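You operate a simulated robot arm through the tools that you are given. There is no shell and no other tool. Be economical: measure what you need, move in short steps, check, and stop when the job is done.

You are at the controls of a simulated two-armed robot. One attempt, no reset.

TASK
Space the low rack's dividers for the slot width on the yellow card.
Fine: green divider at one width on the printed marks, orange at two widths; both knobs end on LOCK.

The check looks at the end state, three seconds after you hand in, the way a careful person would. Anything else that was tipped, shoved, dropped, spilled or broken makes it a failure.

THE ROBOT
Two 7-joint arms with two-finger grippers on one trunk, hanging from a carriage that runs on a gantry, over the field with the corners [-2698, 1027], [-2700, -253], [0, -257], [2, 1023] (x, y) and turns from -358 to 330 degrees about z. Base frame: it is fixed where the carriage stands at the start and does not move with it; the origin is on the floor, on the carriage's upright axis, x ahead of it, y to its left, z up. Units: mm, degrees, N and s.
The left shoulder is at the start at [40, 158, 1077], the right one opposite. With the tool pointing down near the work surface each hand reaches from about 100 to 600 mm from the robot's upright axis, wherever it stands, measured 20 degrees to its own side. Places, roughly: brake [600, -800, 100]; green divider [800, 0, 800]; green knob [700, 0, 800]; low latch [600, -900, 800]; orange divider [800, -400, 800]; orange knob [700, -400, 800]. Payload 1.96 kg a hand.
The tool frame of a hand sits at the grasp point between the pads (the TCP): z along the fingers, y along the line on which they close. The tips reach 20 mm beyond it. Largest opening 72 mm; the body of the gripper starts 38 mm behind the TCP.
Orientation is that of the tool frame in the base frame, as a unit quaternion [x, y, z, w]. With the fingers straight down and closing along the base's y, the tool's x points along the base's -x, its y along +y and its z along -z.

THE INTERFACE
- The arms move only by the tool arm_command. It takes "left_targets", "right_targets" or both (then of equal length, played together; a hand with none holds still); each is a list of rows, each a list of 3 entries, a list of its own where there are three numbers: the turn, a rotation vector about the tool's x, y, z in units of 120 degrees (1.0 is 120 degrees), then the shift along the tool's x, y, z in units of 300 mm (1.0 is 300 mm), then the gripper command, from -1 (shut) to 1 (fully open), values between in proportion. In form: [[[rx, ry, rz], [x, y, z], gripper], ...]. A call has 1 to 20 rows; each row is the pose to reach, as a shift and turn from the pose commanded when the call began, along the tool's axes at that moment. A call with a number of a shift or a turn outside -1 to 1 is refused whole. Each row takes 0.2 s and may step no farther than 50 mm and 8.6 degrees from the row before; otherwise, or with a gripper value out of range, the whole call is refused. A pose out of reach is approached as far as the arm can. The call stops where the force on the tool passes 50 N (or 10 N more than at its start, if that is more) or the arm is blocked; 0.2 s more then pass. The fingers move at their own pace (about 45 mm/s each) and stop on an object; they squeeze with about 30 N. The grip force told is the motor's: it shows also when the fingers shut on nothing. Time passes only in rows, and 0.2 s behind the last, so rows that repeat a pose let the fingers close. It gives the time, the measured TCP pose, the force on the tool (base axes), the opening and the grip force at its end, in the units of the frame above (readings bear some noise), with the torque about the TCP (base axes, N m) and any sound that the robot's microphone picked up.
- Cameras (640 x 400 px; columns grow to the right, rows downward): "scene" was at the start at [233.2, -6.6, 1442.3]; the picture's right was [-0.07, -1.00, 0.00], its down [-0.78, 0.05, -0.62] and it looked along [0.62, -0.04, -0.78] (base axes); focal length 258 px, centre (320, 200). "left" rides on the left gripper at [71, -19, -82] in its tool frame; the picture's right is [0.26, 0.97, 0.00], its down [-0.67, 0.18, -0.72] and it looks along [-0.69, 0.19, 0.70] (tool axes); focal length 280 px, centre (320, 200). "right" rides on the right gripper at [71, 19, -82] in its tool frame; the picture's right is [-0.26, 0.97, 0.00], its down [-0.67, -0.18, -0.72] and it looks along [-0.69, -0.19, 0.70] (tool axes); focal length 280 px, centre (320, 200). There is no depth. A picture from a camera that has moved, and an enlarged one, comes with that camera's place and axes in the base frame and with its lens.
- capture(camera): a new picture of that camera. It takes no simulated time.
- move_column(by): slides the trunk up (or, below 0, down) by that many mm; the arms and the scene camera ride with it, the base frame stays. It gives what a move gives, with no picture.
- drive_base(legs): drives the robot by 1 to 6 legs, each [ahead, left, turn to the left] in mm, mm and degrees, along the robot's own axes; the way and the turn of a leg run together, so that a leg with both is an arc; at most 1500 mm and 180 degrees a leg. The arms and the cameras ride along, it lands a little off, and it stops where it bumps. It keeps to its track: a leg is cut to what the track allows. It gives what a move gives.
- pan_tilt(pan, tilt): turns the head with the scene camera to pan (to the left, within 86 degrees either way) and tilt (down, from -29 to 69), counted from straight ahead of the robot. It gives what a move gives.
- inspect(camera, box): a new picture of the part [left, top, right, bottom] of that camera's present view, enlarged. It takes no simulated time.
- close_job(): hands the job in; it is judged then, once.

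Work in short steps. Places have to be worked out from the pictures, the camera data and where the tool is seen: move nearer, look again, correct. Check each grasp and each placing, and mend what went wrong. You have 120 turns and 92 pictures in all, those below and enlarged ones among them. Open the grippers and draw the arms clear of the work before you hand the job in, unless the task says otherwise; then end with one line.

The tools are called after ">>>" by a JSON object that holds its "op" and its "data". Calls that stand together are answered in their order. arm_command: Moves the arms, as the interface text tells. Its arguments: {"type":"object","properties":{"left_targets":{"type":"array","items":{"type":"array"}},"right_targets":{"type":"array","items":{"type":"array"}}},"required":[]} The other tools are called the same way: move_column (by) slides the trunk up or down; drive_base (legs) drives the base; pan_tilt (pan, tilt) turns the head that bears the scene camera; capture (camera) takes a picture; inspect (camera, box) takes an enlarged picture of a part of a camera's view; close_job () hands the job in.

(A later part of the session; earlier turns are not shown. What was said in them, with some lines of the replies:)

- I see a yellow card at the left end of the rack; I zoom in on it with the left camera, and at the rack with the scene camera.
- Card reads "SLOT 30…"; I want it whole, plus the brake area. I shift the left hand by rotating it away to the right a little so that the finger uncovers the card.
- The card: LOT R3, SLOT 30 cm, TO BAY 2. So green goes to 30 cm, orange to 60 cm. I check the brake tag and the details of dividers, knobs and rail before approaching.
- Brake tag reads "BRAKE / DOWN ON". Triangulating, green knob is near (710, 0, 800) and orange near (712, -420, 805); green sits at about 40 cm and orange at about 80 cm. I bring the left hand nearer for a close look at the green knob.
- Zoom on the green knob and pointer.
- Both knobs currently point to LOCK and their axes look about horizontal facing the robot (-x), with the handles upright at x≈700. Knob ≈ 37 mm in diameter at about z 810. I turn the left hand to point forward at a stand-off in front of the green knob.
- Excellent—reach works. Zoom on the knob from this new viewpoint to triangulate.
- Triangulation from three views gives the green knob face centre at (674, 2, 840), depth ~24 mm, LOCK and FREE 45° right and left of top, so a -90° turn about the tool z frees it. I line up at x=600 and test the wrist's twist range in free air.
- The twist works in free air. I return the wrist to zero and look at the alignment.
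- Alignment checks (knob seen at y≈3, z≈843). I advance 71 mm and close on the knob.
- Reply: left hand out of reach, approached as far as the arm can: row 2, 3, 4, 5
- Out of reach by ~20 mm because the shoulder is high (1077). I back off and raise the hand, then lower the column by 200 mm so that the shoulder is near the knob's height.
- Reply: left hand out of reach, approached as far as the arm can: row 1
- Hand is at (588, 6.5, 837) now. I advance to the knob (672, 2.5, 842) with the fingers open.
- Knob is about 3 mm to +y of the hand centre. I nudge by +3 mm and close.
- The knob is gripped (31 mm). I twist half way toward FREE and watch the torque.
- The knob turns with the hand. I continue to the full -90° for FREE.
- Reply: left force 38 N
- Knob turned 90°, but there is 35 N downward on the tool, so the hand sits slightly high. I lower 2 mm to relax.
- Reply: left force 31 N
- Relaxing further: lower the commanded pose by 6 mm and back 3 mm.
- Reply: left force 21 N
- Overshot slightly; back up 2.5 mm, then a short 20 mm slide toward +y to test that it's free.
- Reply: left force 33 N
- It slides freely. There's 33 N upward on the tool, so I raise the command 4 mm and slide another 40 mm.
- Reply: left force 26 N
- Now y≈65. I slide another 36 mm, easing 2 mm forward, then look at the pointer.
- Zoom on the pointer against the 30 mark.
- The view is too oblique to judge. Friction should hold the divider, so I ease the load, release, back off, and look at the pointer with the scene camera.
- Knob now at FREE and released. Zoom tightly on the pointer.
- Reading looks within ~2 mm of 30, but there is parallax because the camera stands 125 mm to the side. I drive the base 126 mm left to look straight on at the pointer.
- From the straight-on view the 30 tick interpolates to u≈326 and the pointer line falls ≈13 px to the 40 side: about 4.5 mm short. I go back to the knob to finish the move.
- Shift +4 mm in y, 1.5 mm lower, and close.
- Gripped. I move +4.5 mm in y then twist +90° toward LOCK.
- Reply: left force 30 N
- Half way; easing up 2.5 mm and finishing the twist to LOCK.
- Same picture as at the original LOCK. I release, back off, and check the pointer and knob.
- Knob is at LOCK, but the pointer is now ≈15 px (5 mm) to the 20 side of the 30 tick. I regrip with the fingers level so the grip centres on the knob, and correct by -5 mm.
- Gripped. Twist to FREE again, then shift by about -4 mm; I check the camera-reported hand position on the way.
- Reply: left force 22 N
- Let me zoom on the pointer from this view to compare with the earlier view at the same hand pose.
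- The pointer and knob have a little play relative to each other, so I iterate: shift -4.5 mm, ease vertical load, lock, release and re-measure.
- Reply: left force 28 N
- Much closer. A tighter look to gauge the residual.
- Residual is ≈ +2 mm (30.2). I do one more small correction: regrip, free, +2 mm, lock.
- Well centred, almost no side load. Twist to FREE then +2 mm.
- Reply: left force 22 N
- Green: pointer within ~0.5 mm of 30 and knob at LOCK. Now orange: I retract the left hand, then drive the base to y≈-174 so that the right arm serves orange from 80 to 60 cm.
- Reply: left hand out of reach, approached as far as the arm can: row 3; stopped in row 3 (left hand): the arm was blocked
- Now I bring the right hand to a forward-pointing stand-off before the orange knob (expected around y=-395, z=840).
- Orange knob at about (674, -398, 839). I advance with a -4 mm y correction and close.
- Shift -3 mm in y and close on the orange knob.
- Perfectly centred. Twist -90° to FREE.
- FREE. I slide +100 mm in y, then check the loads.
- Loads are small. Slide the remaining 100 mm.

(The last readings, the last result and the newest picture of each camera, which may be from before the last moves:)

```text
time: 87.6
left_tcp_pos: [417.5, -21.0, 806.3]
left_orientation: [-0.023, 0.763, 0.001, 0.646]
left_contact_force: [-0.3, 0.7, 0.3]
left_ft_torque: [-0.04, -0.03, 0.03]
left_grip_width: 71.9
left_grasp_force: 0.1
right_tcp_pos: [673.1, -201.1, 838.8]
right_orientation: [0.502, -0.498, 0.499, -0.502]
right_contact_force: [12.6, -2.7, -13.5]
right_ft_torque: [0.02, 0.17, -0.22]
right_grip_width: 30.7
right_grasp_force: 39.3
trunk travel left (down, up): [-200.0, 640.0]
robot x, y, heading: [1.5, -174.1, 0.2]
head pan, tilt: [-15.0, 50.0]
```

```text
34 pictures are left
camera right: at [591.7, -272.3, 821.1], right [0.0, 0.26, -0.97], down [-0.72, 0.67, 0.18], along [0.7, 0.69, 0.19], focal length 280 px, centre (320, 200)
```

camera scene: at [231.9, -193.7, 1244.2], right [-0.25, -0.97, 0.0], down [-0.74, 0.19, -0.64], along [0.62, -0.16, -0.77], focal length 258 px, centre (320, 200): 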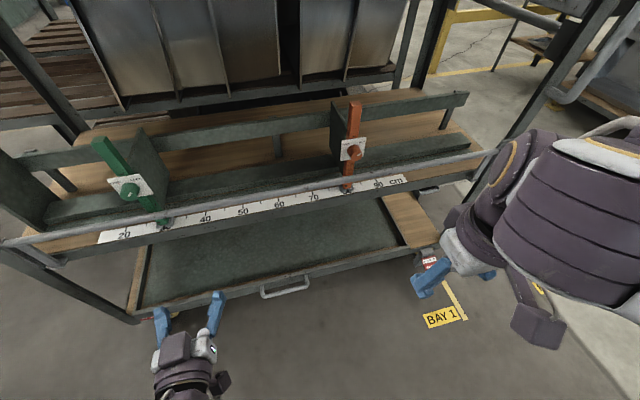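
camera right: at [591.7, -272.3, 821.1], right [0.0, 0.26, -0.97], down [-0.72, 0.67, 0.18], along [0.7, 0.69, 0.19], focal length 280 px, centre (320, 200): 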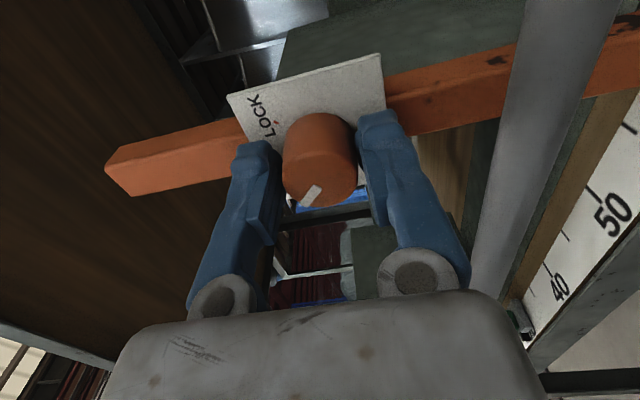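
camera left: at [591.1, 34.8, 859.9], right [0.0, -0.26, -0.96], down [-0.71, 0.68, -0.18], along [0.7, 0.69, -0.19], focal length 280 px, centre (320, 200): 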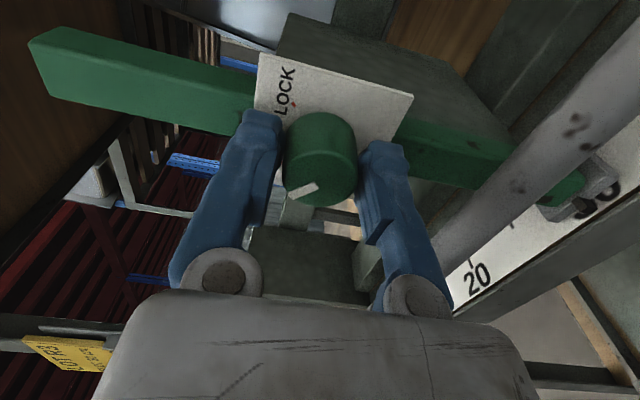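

Travel 199 mm; the view matches the one at 80 shifted by 20 cm. Twist back to LOCK, release and back off.

>>> {"op": "arm_command", "data": {"right_targets": [[[0, 0, 0.06], [0, 0.004, 0.002], -1], [[0, 0, 0.12], [0, 0.004, 0.002], -1], [[0, 0, 0.18], [0, 0.004, 0.002], -1], [[0, 0, 0.24], [0, 0.004, 0.002], -1], [[0, 0, 0.3], [0, 0.004, 0.002], -1], [[0, 0, 0.36], [0, 0.004, 0.002], -1], [[0, 0, 0.42], [0, 0.004, 0.002], -1], [[0, 0, 0.48], [0, 0.004, 0.002], -1], [[0, 0, 0.54], [0, 0.004, 0.002], -1], [[0, 0, 0.6], [0, 0.004, 0.002], -1], [[0, 0, 0.66], [0, 0.004, 0.002], -1], [[0, 0, 0.72], [0, 0.004, 0.002], -1], [[0, 0, 0.75], [0, 0.004, 0.002], -1], [[0, 0, 0.75], [0, 0.004, 0.002], -1]]}}

>>> {"op": "arm_command", "data": {"right_targets": [[[0, 0, 0], [0, 0, 0], -0.2], [[0, 0, 0], [0, 0, 0], 0.5], [[0, 0, 0], [0, 0, 0], 1], [[0, 0, 0], [0, 0, 0], 1], [[0, 0, 0], [0, 0, -0.1], 1], [[0, 0, 0], [0, 0, -0.25], 1], [[0, 0, 0], [0, -0.1, -0.38], 1], [[0, 0, 0], [0, -0.25, -0.45], 1], [[0, 0, 0], [0, -0.4, -0.45], 1]]}}

>>> {"op": "capture", "data": {"camera": "scene"}}

```text
time: 90.6
left_tcp_pos: [415.3, -19.9, 806.0]
left_orientation: [-0.022, 0.763, 0.001, 0.646]
left_contact_force: [0.8, 0.2, 0.6]
left_ft_torque: [0.0, 0.03, 0.02]
left_grip_width: 72.0
left_grasp_force: 0.0
right_tcp_pos: [673.9, -200.4, 840.0]
right_orientation: [0.0, 0.706, 0.002, 0.708]
right_contact_force: [-11.7, 0.6, 25.1]
right_ft_torque: [-0.04, -0.24, 0.06]
right_grip_width: 31.1
right_grasp_force: 40.4
trunk travel left (down, up): [-200.0, 640.0]
robot x, y, heading: [-0.1, -171.3, 0.1]
head pan, tilt: [-15.0, 50.0]
```

```text
time: 92.6
left_tcp_pos: [413.8, -22.1, 805.3]
left_orientation: [-0.023, 0.763, 0.001, 0.646]
left_contact_force: [0.0, 0.5, -0.4]
left_ft_torque: [-0.01, -0.01, -0.02]
left_grip_width: 72.0
left_grasp_force: 0.0
right_tcp_pos: [533.9, -320.7, 838.2]
right_orientation: [-0.002, 0.707, 0.002, 0.707]
right_contact_force: [0.2, -0.9, -0.5]
right_ft_torque: [0.01, -0.02, 0.03]
right_grip_width: 72.1
right_grasp_force: 0.1
trunk travel left (down, up): [-200.0, 640.0]
robot x, y, heading: [1.0, -173.2, 0.3]
head pan, tilt: [-15.0, 50.0]
```

```text
33 pictures are left
camera scene: at [231.9, -194.2, 1244.2], right [-0.25, -0.97, 0.0], down [-0.74, 0.19, -0.64], along [0.62, -0.16, -0.77], focal length 258 px, centre (320, 200)
```

scene: 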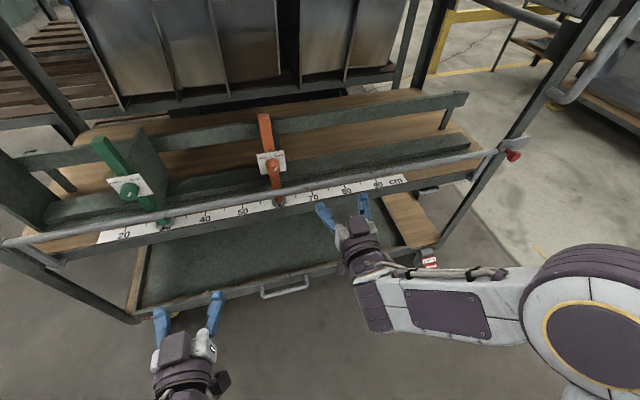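

>>> {"op": "inspect", "data": {"camera": "scene", "box": [256, 187, 304, 217]}}

>>> {"op": "inspect", "data": {"camera": "scene", "box": [200, 110, 360, 210]}}

```text
13.33 times, centred on (280, 202) of scene
camera zoom: at [231.9, -194.2, 1244.2], right [-0.25, -0.97, 0.0], down [-0.74, 0.19, -0.64], along [0.62, -0.16, -0.77], focal length 3434 px, centre (853, 173)
```

zoom: 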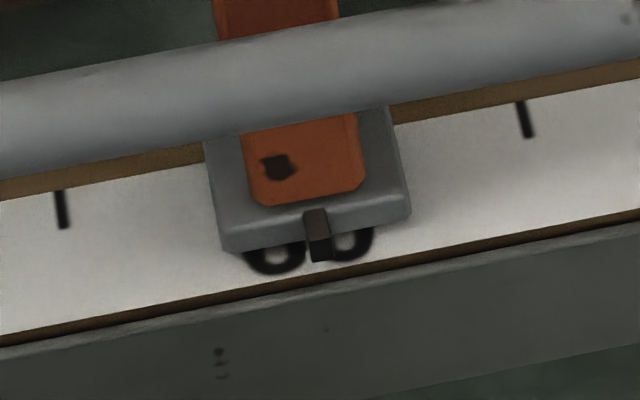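

```text
4.00 times, centred on (280, 160) of scene
camera zoom: at [231.9, -194.2, 1244.2], right [-0.25, -0.97, 0.0], down [-0.74, 0.19, -0.64], along [0.62, -0.16, -0.77], focal length 1030 px, centre (480, 360)
```

zoom: 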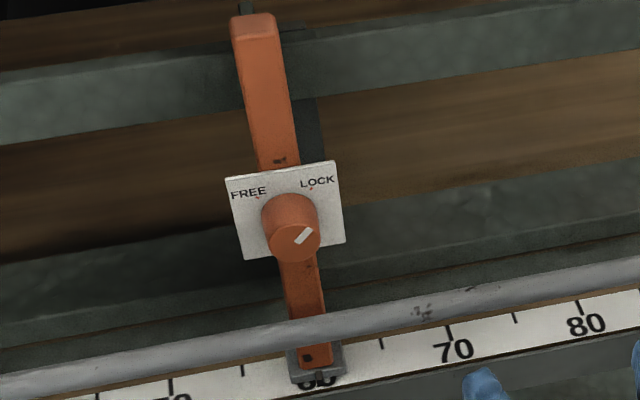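

Knob at LOCK, pointer ≈ +2.5 mm (60.25). One small correction: regrip.

>>> {"op": "arm_command", "data": {"right_targets": [[[0, 0, 0], [0, 0.15, 0], 1], [[0, 0, 0], [0, 0.3, 0], 1], [[0, 0, 0], [-0.007, 0.4, 0.06], 1], [[0, 0, 0], [-0.007, 0.4, 0.19], 1], [[0, 0, 0], [-0.007, 0.4, 0.32], 1], [[0, 0, 0], [-0.007, 0.4, 0.4], 1], [[0, 0, 0], [-0.007, 0.4, 0.447], 1], [[0, 0, 0], [-0.007, 0.4, 0.447], 1], [[0, 0, 0], [-0.007, 0.4, 0.447], 0.4], [[0, 0, 0], [-0.007, 0.4, 0.447], -0.2], [[0, 0, 0], [-0.007, 0.4, 0.447], -1], [[0, 0, 0], [-0.007, 0.4, 0.447], -1], [[0, 0, 0], [-0.007, 0.4, 0.447], -1], [[0, 0, 0], [-0.007, 0.4, 0.447], -1]]}}

```text
time: 95.6
left_tcp_pos: [416.4, -21.0, 806.3]
left_orientation: [-0.023, 0.762, 0.001, 0.647]
left_contact_force: [0.3, -0.3, 0.2]
left_ft_torque: [0.01, 0.02, 0.02]
left_grip_width: 72.1
left_grasp_force: 0.1
right_tcp_pos: [671.9, -199.4, 839.7]
right_orientation: [-0.001, 0.707, 0.002, 0.707]
right_contact_force: [1.3, -2.5, -1.8]
right_ft_torque: [0.02, 0.03, -0.12]
right_grip_width: 30.9
right_grasp_force: 40.2
trunk travel left (down, up): [-200.0, 640.0]
robot x, y, heading: [2.0, -173.4, 0.1]
head pan, tilt: [-15.0, 50.0]
```

Well gripped. Twist FREE, +2.5 mm, then LOCK, release, back off, and check.

>>> {"op": "arm_command", "data": {"right_targets": [[[0, 0, -0.06], [0, 0, 0], -1], [[0, 0, -0.12], [0, 0, 0], -1], [[0, 0, -0.18], [0, 0, 0], -1], [[0, 0, -0.24], [0, 0, 0], -1], [[0, 0, -0.3], [0, 0, 0], -1], [[0, 0, -0.36], [0, 0, 0], -1], [[0, 0, -0.42], [0, 0, 0], -1], [[0, 0, -0.48], [0, 0, 0], -1], [[0, 0, -0.54], [0, 0, 0], -1], [[0, 0, -0.6], [0, 0, 0], -1], [[0, 0, -0.66], [0, 0, 0], -1], [[0, 0, -0.72], [0, 0, 0], -1], [[0, 0, -0.75], [0, 0, 0], -1], [[0, 0, -0.75], [0, 0.004, 0], -1], [[0, 0, -0.75], [0, 0.008, 0], -1], [[0, 0, -0.75], [0, 0.008, 0], -1]]}}

>>> {"op": "arm_command", "data": {"right_targets": [[[0, 0, 0.06], [0, 0, 0], -1], [[0, 0, 0.12], [0, 0, 0], -1], [[0, 0, 0.18], [0, 0, 0], -1], [[0, 0, 0.24], [0, 0, 0], -1], [[0, 0, 0.3], [0, 0, 0], -1], [[0, 0, 0.36], [0, 0, 0], -1], [[0, 0, 0.42], [0, 0, 0], -1], [[0, 0, 0.48], [0, 0, 0], -1], [[0, 0, 0.54], [0, 0, 0], -1], [[0, 0, 0.6], [0, 0, 0], -1], [[0, 0, 0.66], [0, 0, 0], -1], [[0, 0, 0.72], [0, 0, 0], -1], [[0, 0, 0.75], [0, 0, 0], -1], [[0, 0, 0.75], [0, 0, 0], -1]]}}

>>> {"op": "arm_command", "data": {"right_targets": [[[0, 0, 0], [0, 0, 0], -0.2], [[0, 0, 0], [0, 0, 0], 0.5], [[0, 0, 0], [0, 0, 0], 1], [[0, 0, 0], [0, 0, 0], 1], [[0, 0, 0], [0, 0, -0.1], 1], [[0, 0, 0], [0, 0, -0.25], 1], [[0, 0, 0], [0, -0.1, -0.38], 1], [[0, 0, 0], [0, -0.25, -0.45], 1], [[0, 0, 0], [0, -0.4, -0.45], 1]]}}

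>>> {"op": "inspect", "data": {"camera": "scene", "box": [256, 187, 304, 217]}}

>>> {"op": "inspect", "data": {"camera": "scene", "box": [80, 100, 360, 240]}}

```text
time: 99.0
left_tcp_pos: [416.8, -20.6, 806.1]
left_orientation: [-0.023, 0.763, 0.001, 0.646]
left_contact_force: [0.1, -1.2, -0.7]
left_ft_torque: [0.02, 0.01, -0.01]
left_grip_width: 71.6
left_grasp_force: 0.0
right_tcp_pos: [671.5, -197.9, 841.0]
right_orientation: [0.502, -0.498, 0.5, -0.5]
right_contact_force: [15.8, -1.7, -23.7]
right_ft_torque: [0.0, 0.23, -0.07]
right_grip_width: 30.5
right_grasp_force: 39.7
trunk travel left (down, up): [-200.0, 640.0]
robot x, y, heading: [1.3, -172.3, 0.4]
head pan, tilt: [-15.0, 50.0]
```

```text
time: 102.0
left_tcp_pos: [416.2, -20.0, 806.2]
left_orientation: [-0.022, 0.762, 0.001, 0.647]
left_contact_force: [0.7, 0.9, -0.4]
left_ft_torque: [-0.01, -0.01, 0.01]
left_grip_width: 72.3
left_grasp_force: 0.0
right_tcp_pos: [671.0, -197.2, 842.0]
right_orientation: [0.0, 0.707, 0.001, 0.707]
right_contact_force: [10.3, 1.3, -14.7]
right_ft_torque: [-0.08, 0.37, -0.03]
right_grip_width: 31.0
right_grasp_force: 40.0
trunk travel left (down, up): [-200.0, 640.0]
robot x, y, heading: [-0.4, -171.4, 0.5]
head pan, tilt: [-15.0, 50.0]
```

```text
time: 104.0
left_tcp_pos: [416.3, -21.3, 805.3]
left_orientation: [-0.022, 0.762, 0.0, 0.647]
left_contact_force: [1.0, 0.0, -0.6]
left_ft_torque: [0.02, -0.03, 0.02]
left_grip_width: 72.0
left_grasp_force: 0.1
right_tcp_pos: [536.5, -319.6, 840.8]
right_orientation: [-0.001, 0.707, 0.001, 0.707]
right_contact_force: [-0.8, -0.6, -0.8]
right_ft_torque: [0.0, 0.02, 0.03]
right_grip_width: 71.9
right_grasp_force: 0.0
trunk travel left (down, up): [-200.0, 640.0]
robot x, y, heading: [-1.0, -173.1, 0.5]
head pan, tilt: [-15.0, 50.0]
```

```text
13.33 times, centred on (280, 202) of scene
camera zoom: at [231.9, -194.1, 1244.2], right [-0.25, -0.97, 0.0], down [-0.74, 0.19, -0.64], along [0.62, -0.16, -0.77], focal length 3434 px, centre (853, 173)
```

zoom: 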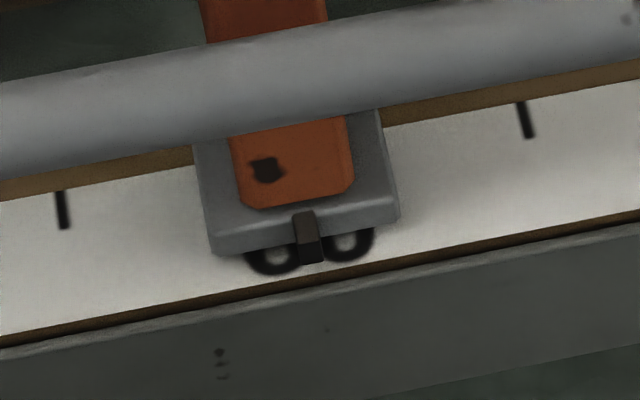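

```text
2.29 times, centred on (220, 170) of scene
camera zoom: at [231.9, -194.1, 1244.2], right [-0.25, -0.97, 0.0], down [-0.74, 0.19, -0.64], along [0.62, -0.16, -0.77], focal length 589 px, centre (549, 269)
```

zoom: 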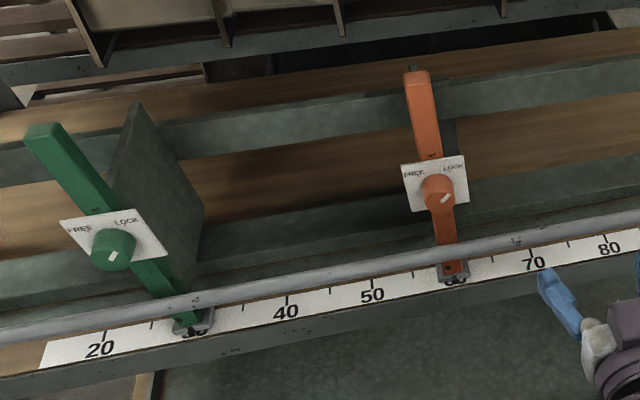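

Orange pointer is on 60 and green on 30. I withdraw the right hand a bit further and take a last look at both knobs.

>>> {"op": "arm_command", "data": {"right_targets": [[[0, 0, 0], [0, -0.05, -0.12], 1], [[0, 0, 0], [0, -0.1, -0.25], 1]]}}

>>> {"op": "inspect", "data": {"camera": "scene", "box": [248, 140, 296, 180]}}

>>> {"op": "inspect", "data": {"camera": "scene", "box": [100, 165, 160, 215]}}

>>> {"op": "capture", "data": {"camera": "scene"}}

```text
time: 104.6
left_tcp_pos: [416.1, -22.2, 805.3]
left_orientation: [-0.023, 0.763, 0.0, 0.646]
left_contact_force: [-0.3, 0.1, 0.8]
left_ft_torque: [-0.01, -0.01, 0.01]
left_grip_width: 71.7
left_grasp_force: 0.1
right_tcp_pos: [460.0, -352.9, 843.0]
right_orientation: [-0.003, 0.707, 0.0, 0.707]
right_contact_force: [0.6, -1.1, 1.9]
right_ft_torque: [0.0, 0.07, 0.04]
right_grip_width: 72.0
right_grasp_force: 0.1
trunk travel left (down, up): [-200.0, 640.0]
robot x, y, heading: [-0.4, -174.5, 0.3]
head pan, tilt: [-15.0, 50.0]
```

```text
10.00 times, centred on (272, 160) of scene
camera zoom: at [231.6, -194.7, 1244.3], right [-0.25, -0.97, 0.0], down [-0.74, 0.19, -0.64], along [0.62, -0.16, -0.77], focal length 2575 px, centre (800, 600)
```

zoom: 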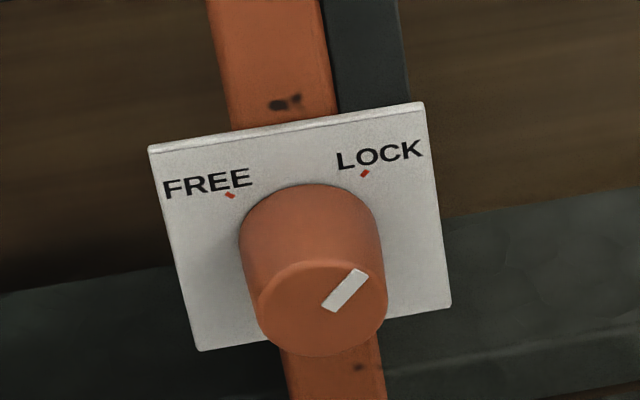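

```text
8.00 times, centred on (130, 190) of scene
camera zoom: at [231.6, -194.7, 1244.3], right [-0.25, -0.97, 0.0], down [-0.74, 0.19, -0.64], along [0.62, -0.16, -0.77], focal length 2060 px, centre (1840, 280)
```

zoom: 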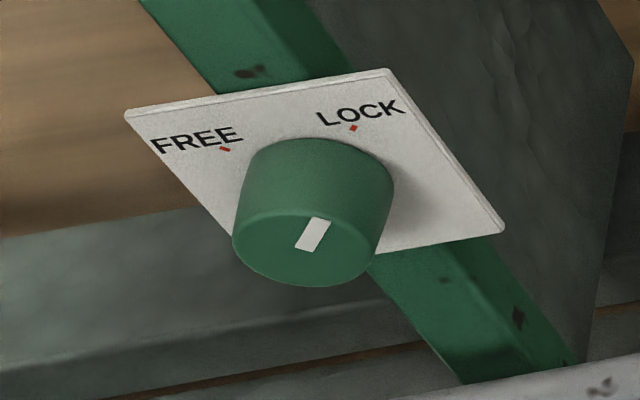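

```text
26 pictures are left
camera scene: at [231.6, -194.7, 1244.3], right [-0.25, -0.97, 0.0], down [-0.74, 0.19, -0.64], along [0.62, -0.16, -0.77], focal length 258 px, centre (320, 200)
```

scene: 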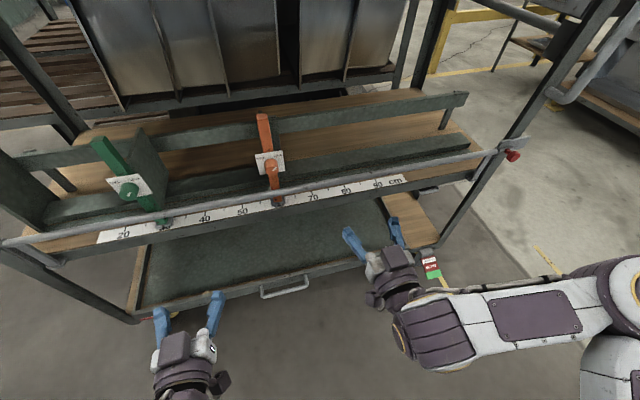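

Both knobs point to LOCK, green is on 30 cm, orange on 60 cm, the rest is undisturbed and the hands are open and clear. Handing in.

>>> {"op": "close_job", "data": {}}

```text
The job is handed in.
```

The card reads SLOT 30 cm, so the green divider is on the 30 cm mark and the orange on the 60 cm mark. By my last zoomed pictures both are within about 1 mm, both knobs point to LOCK, and the grippers are open and clear of the rack.
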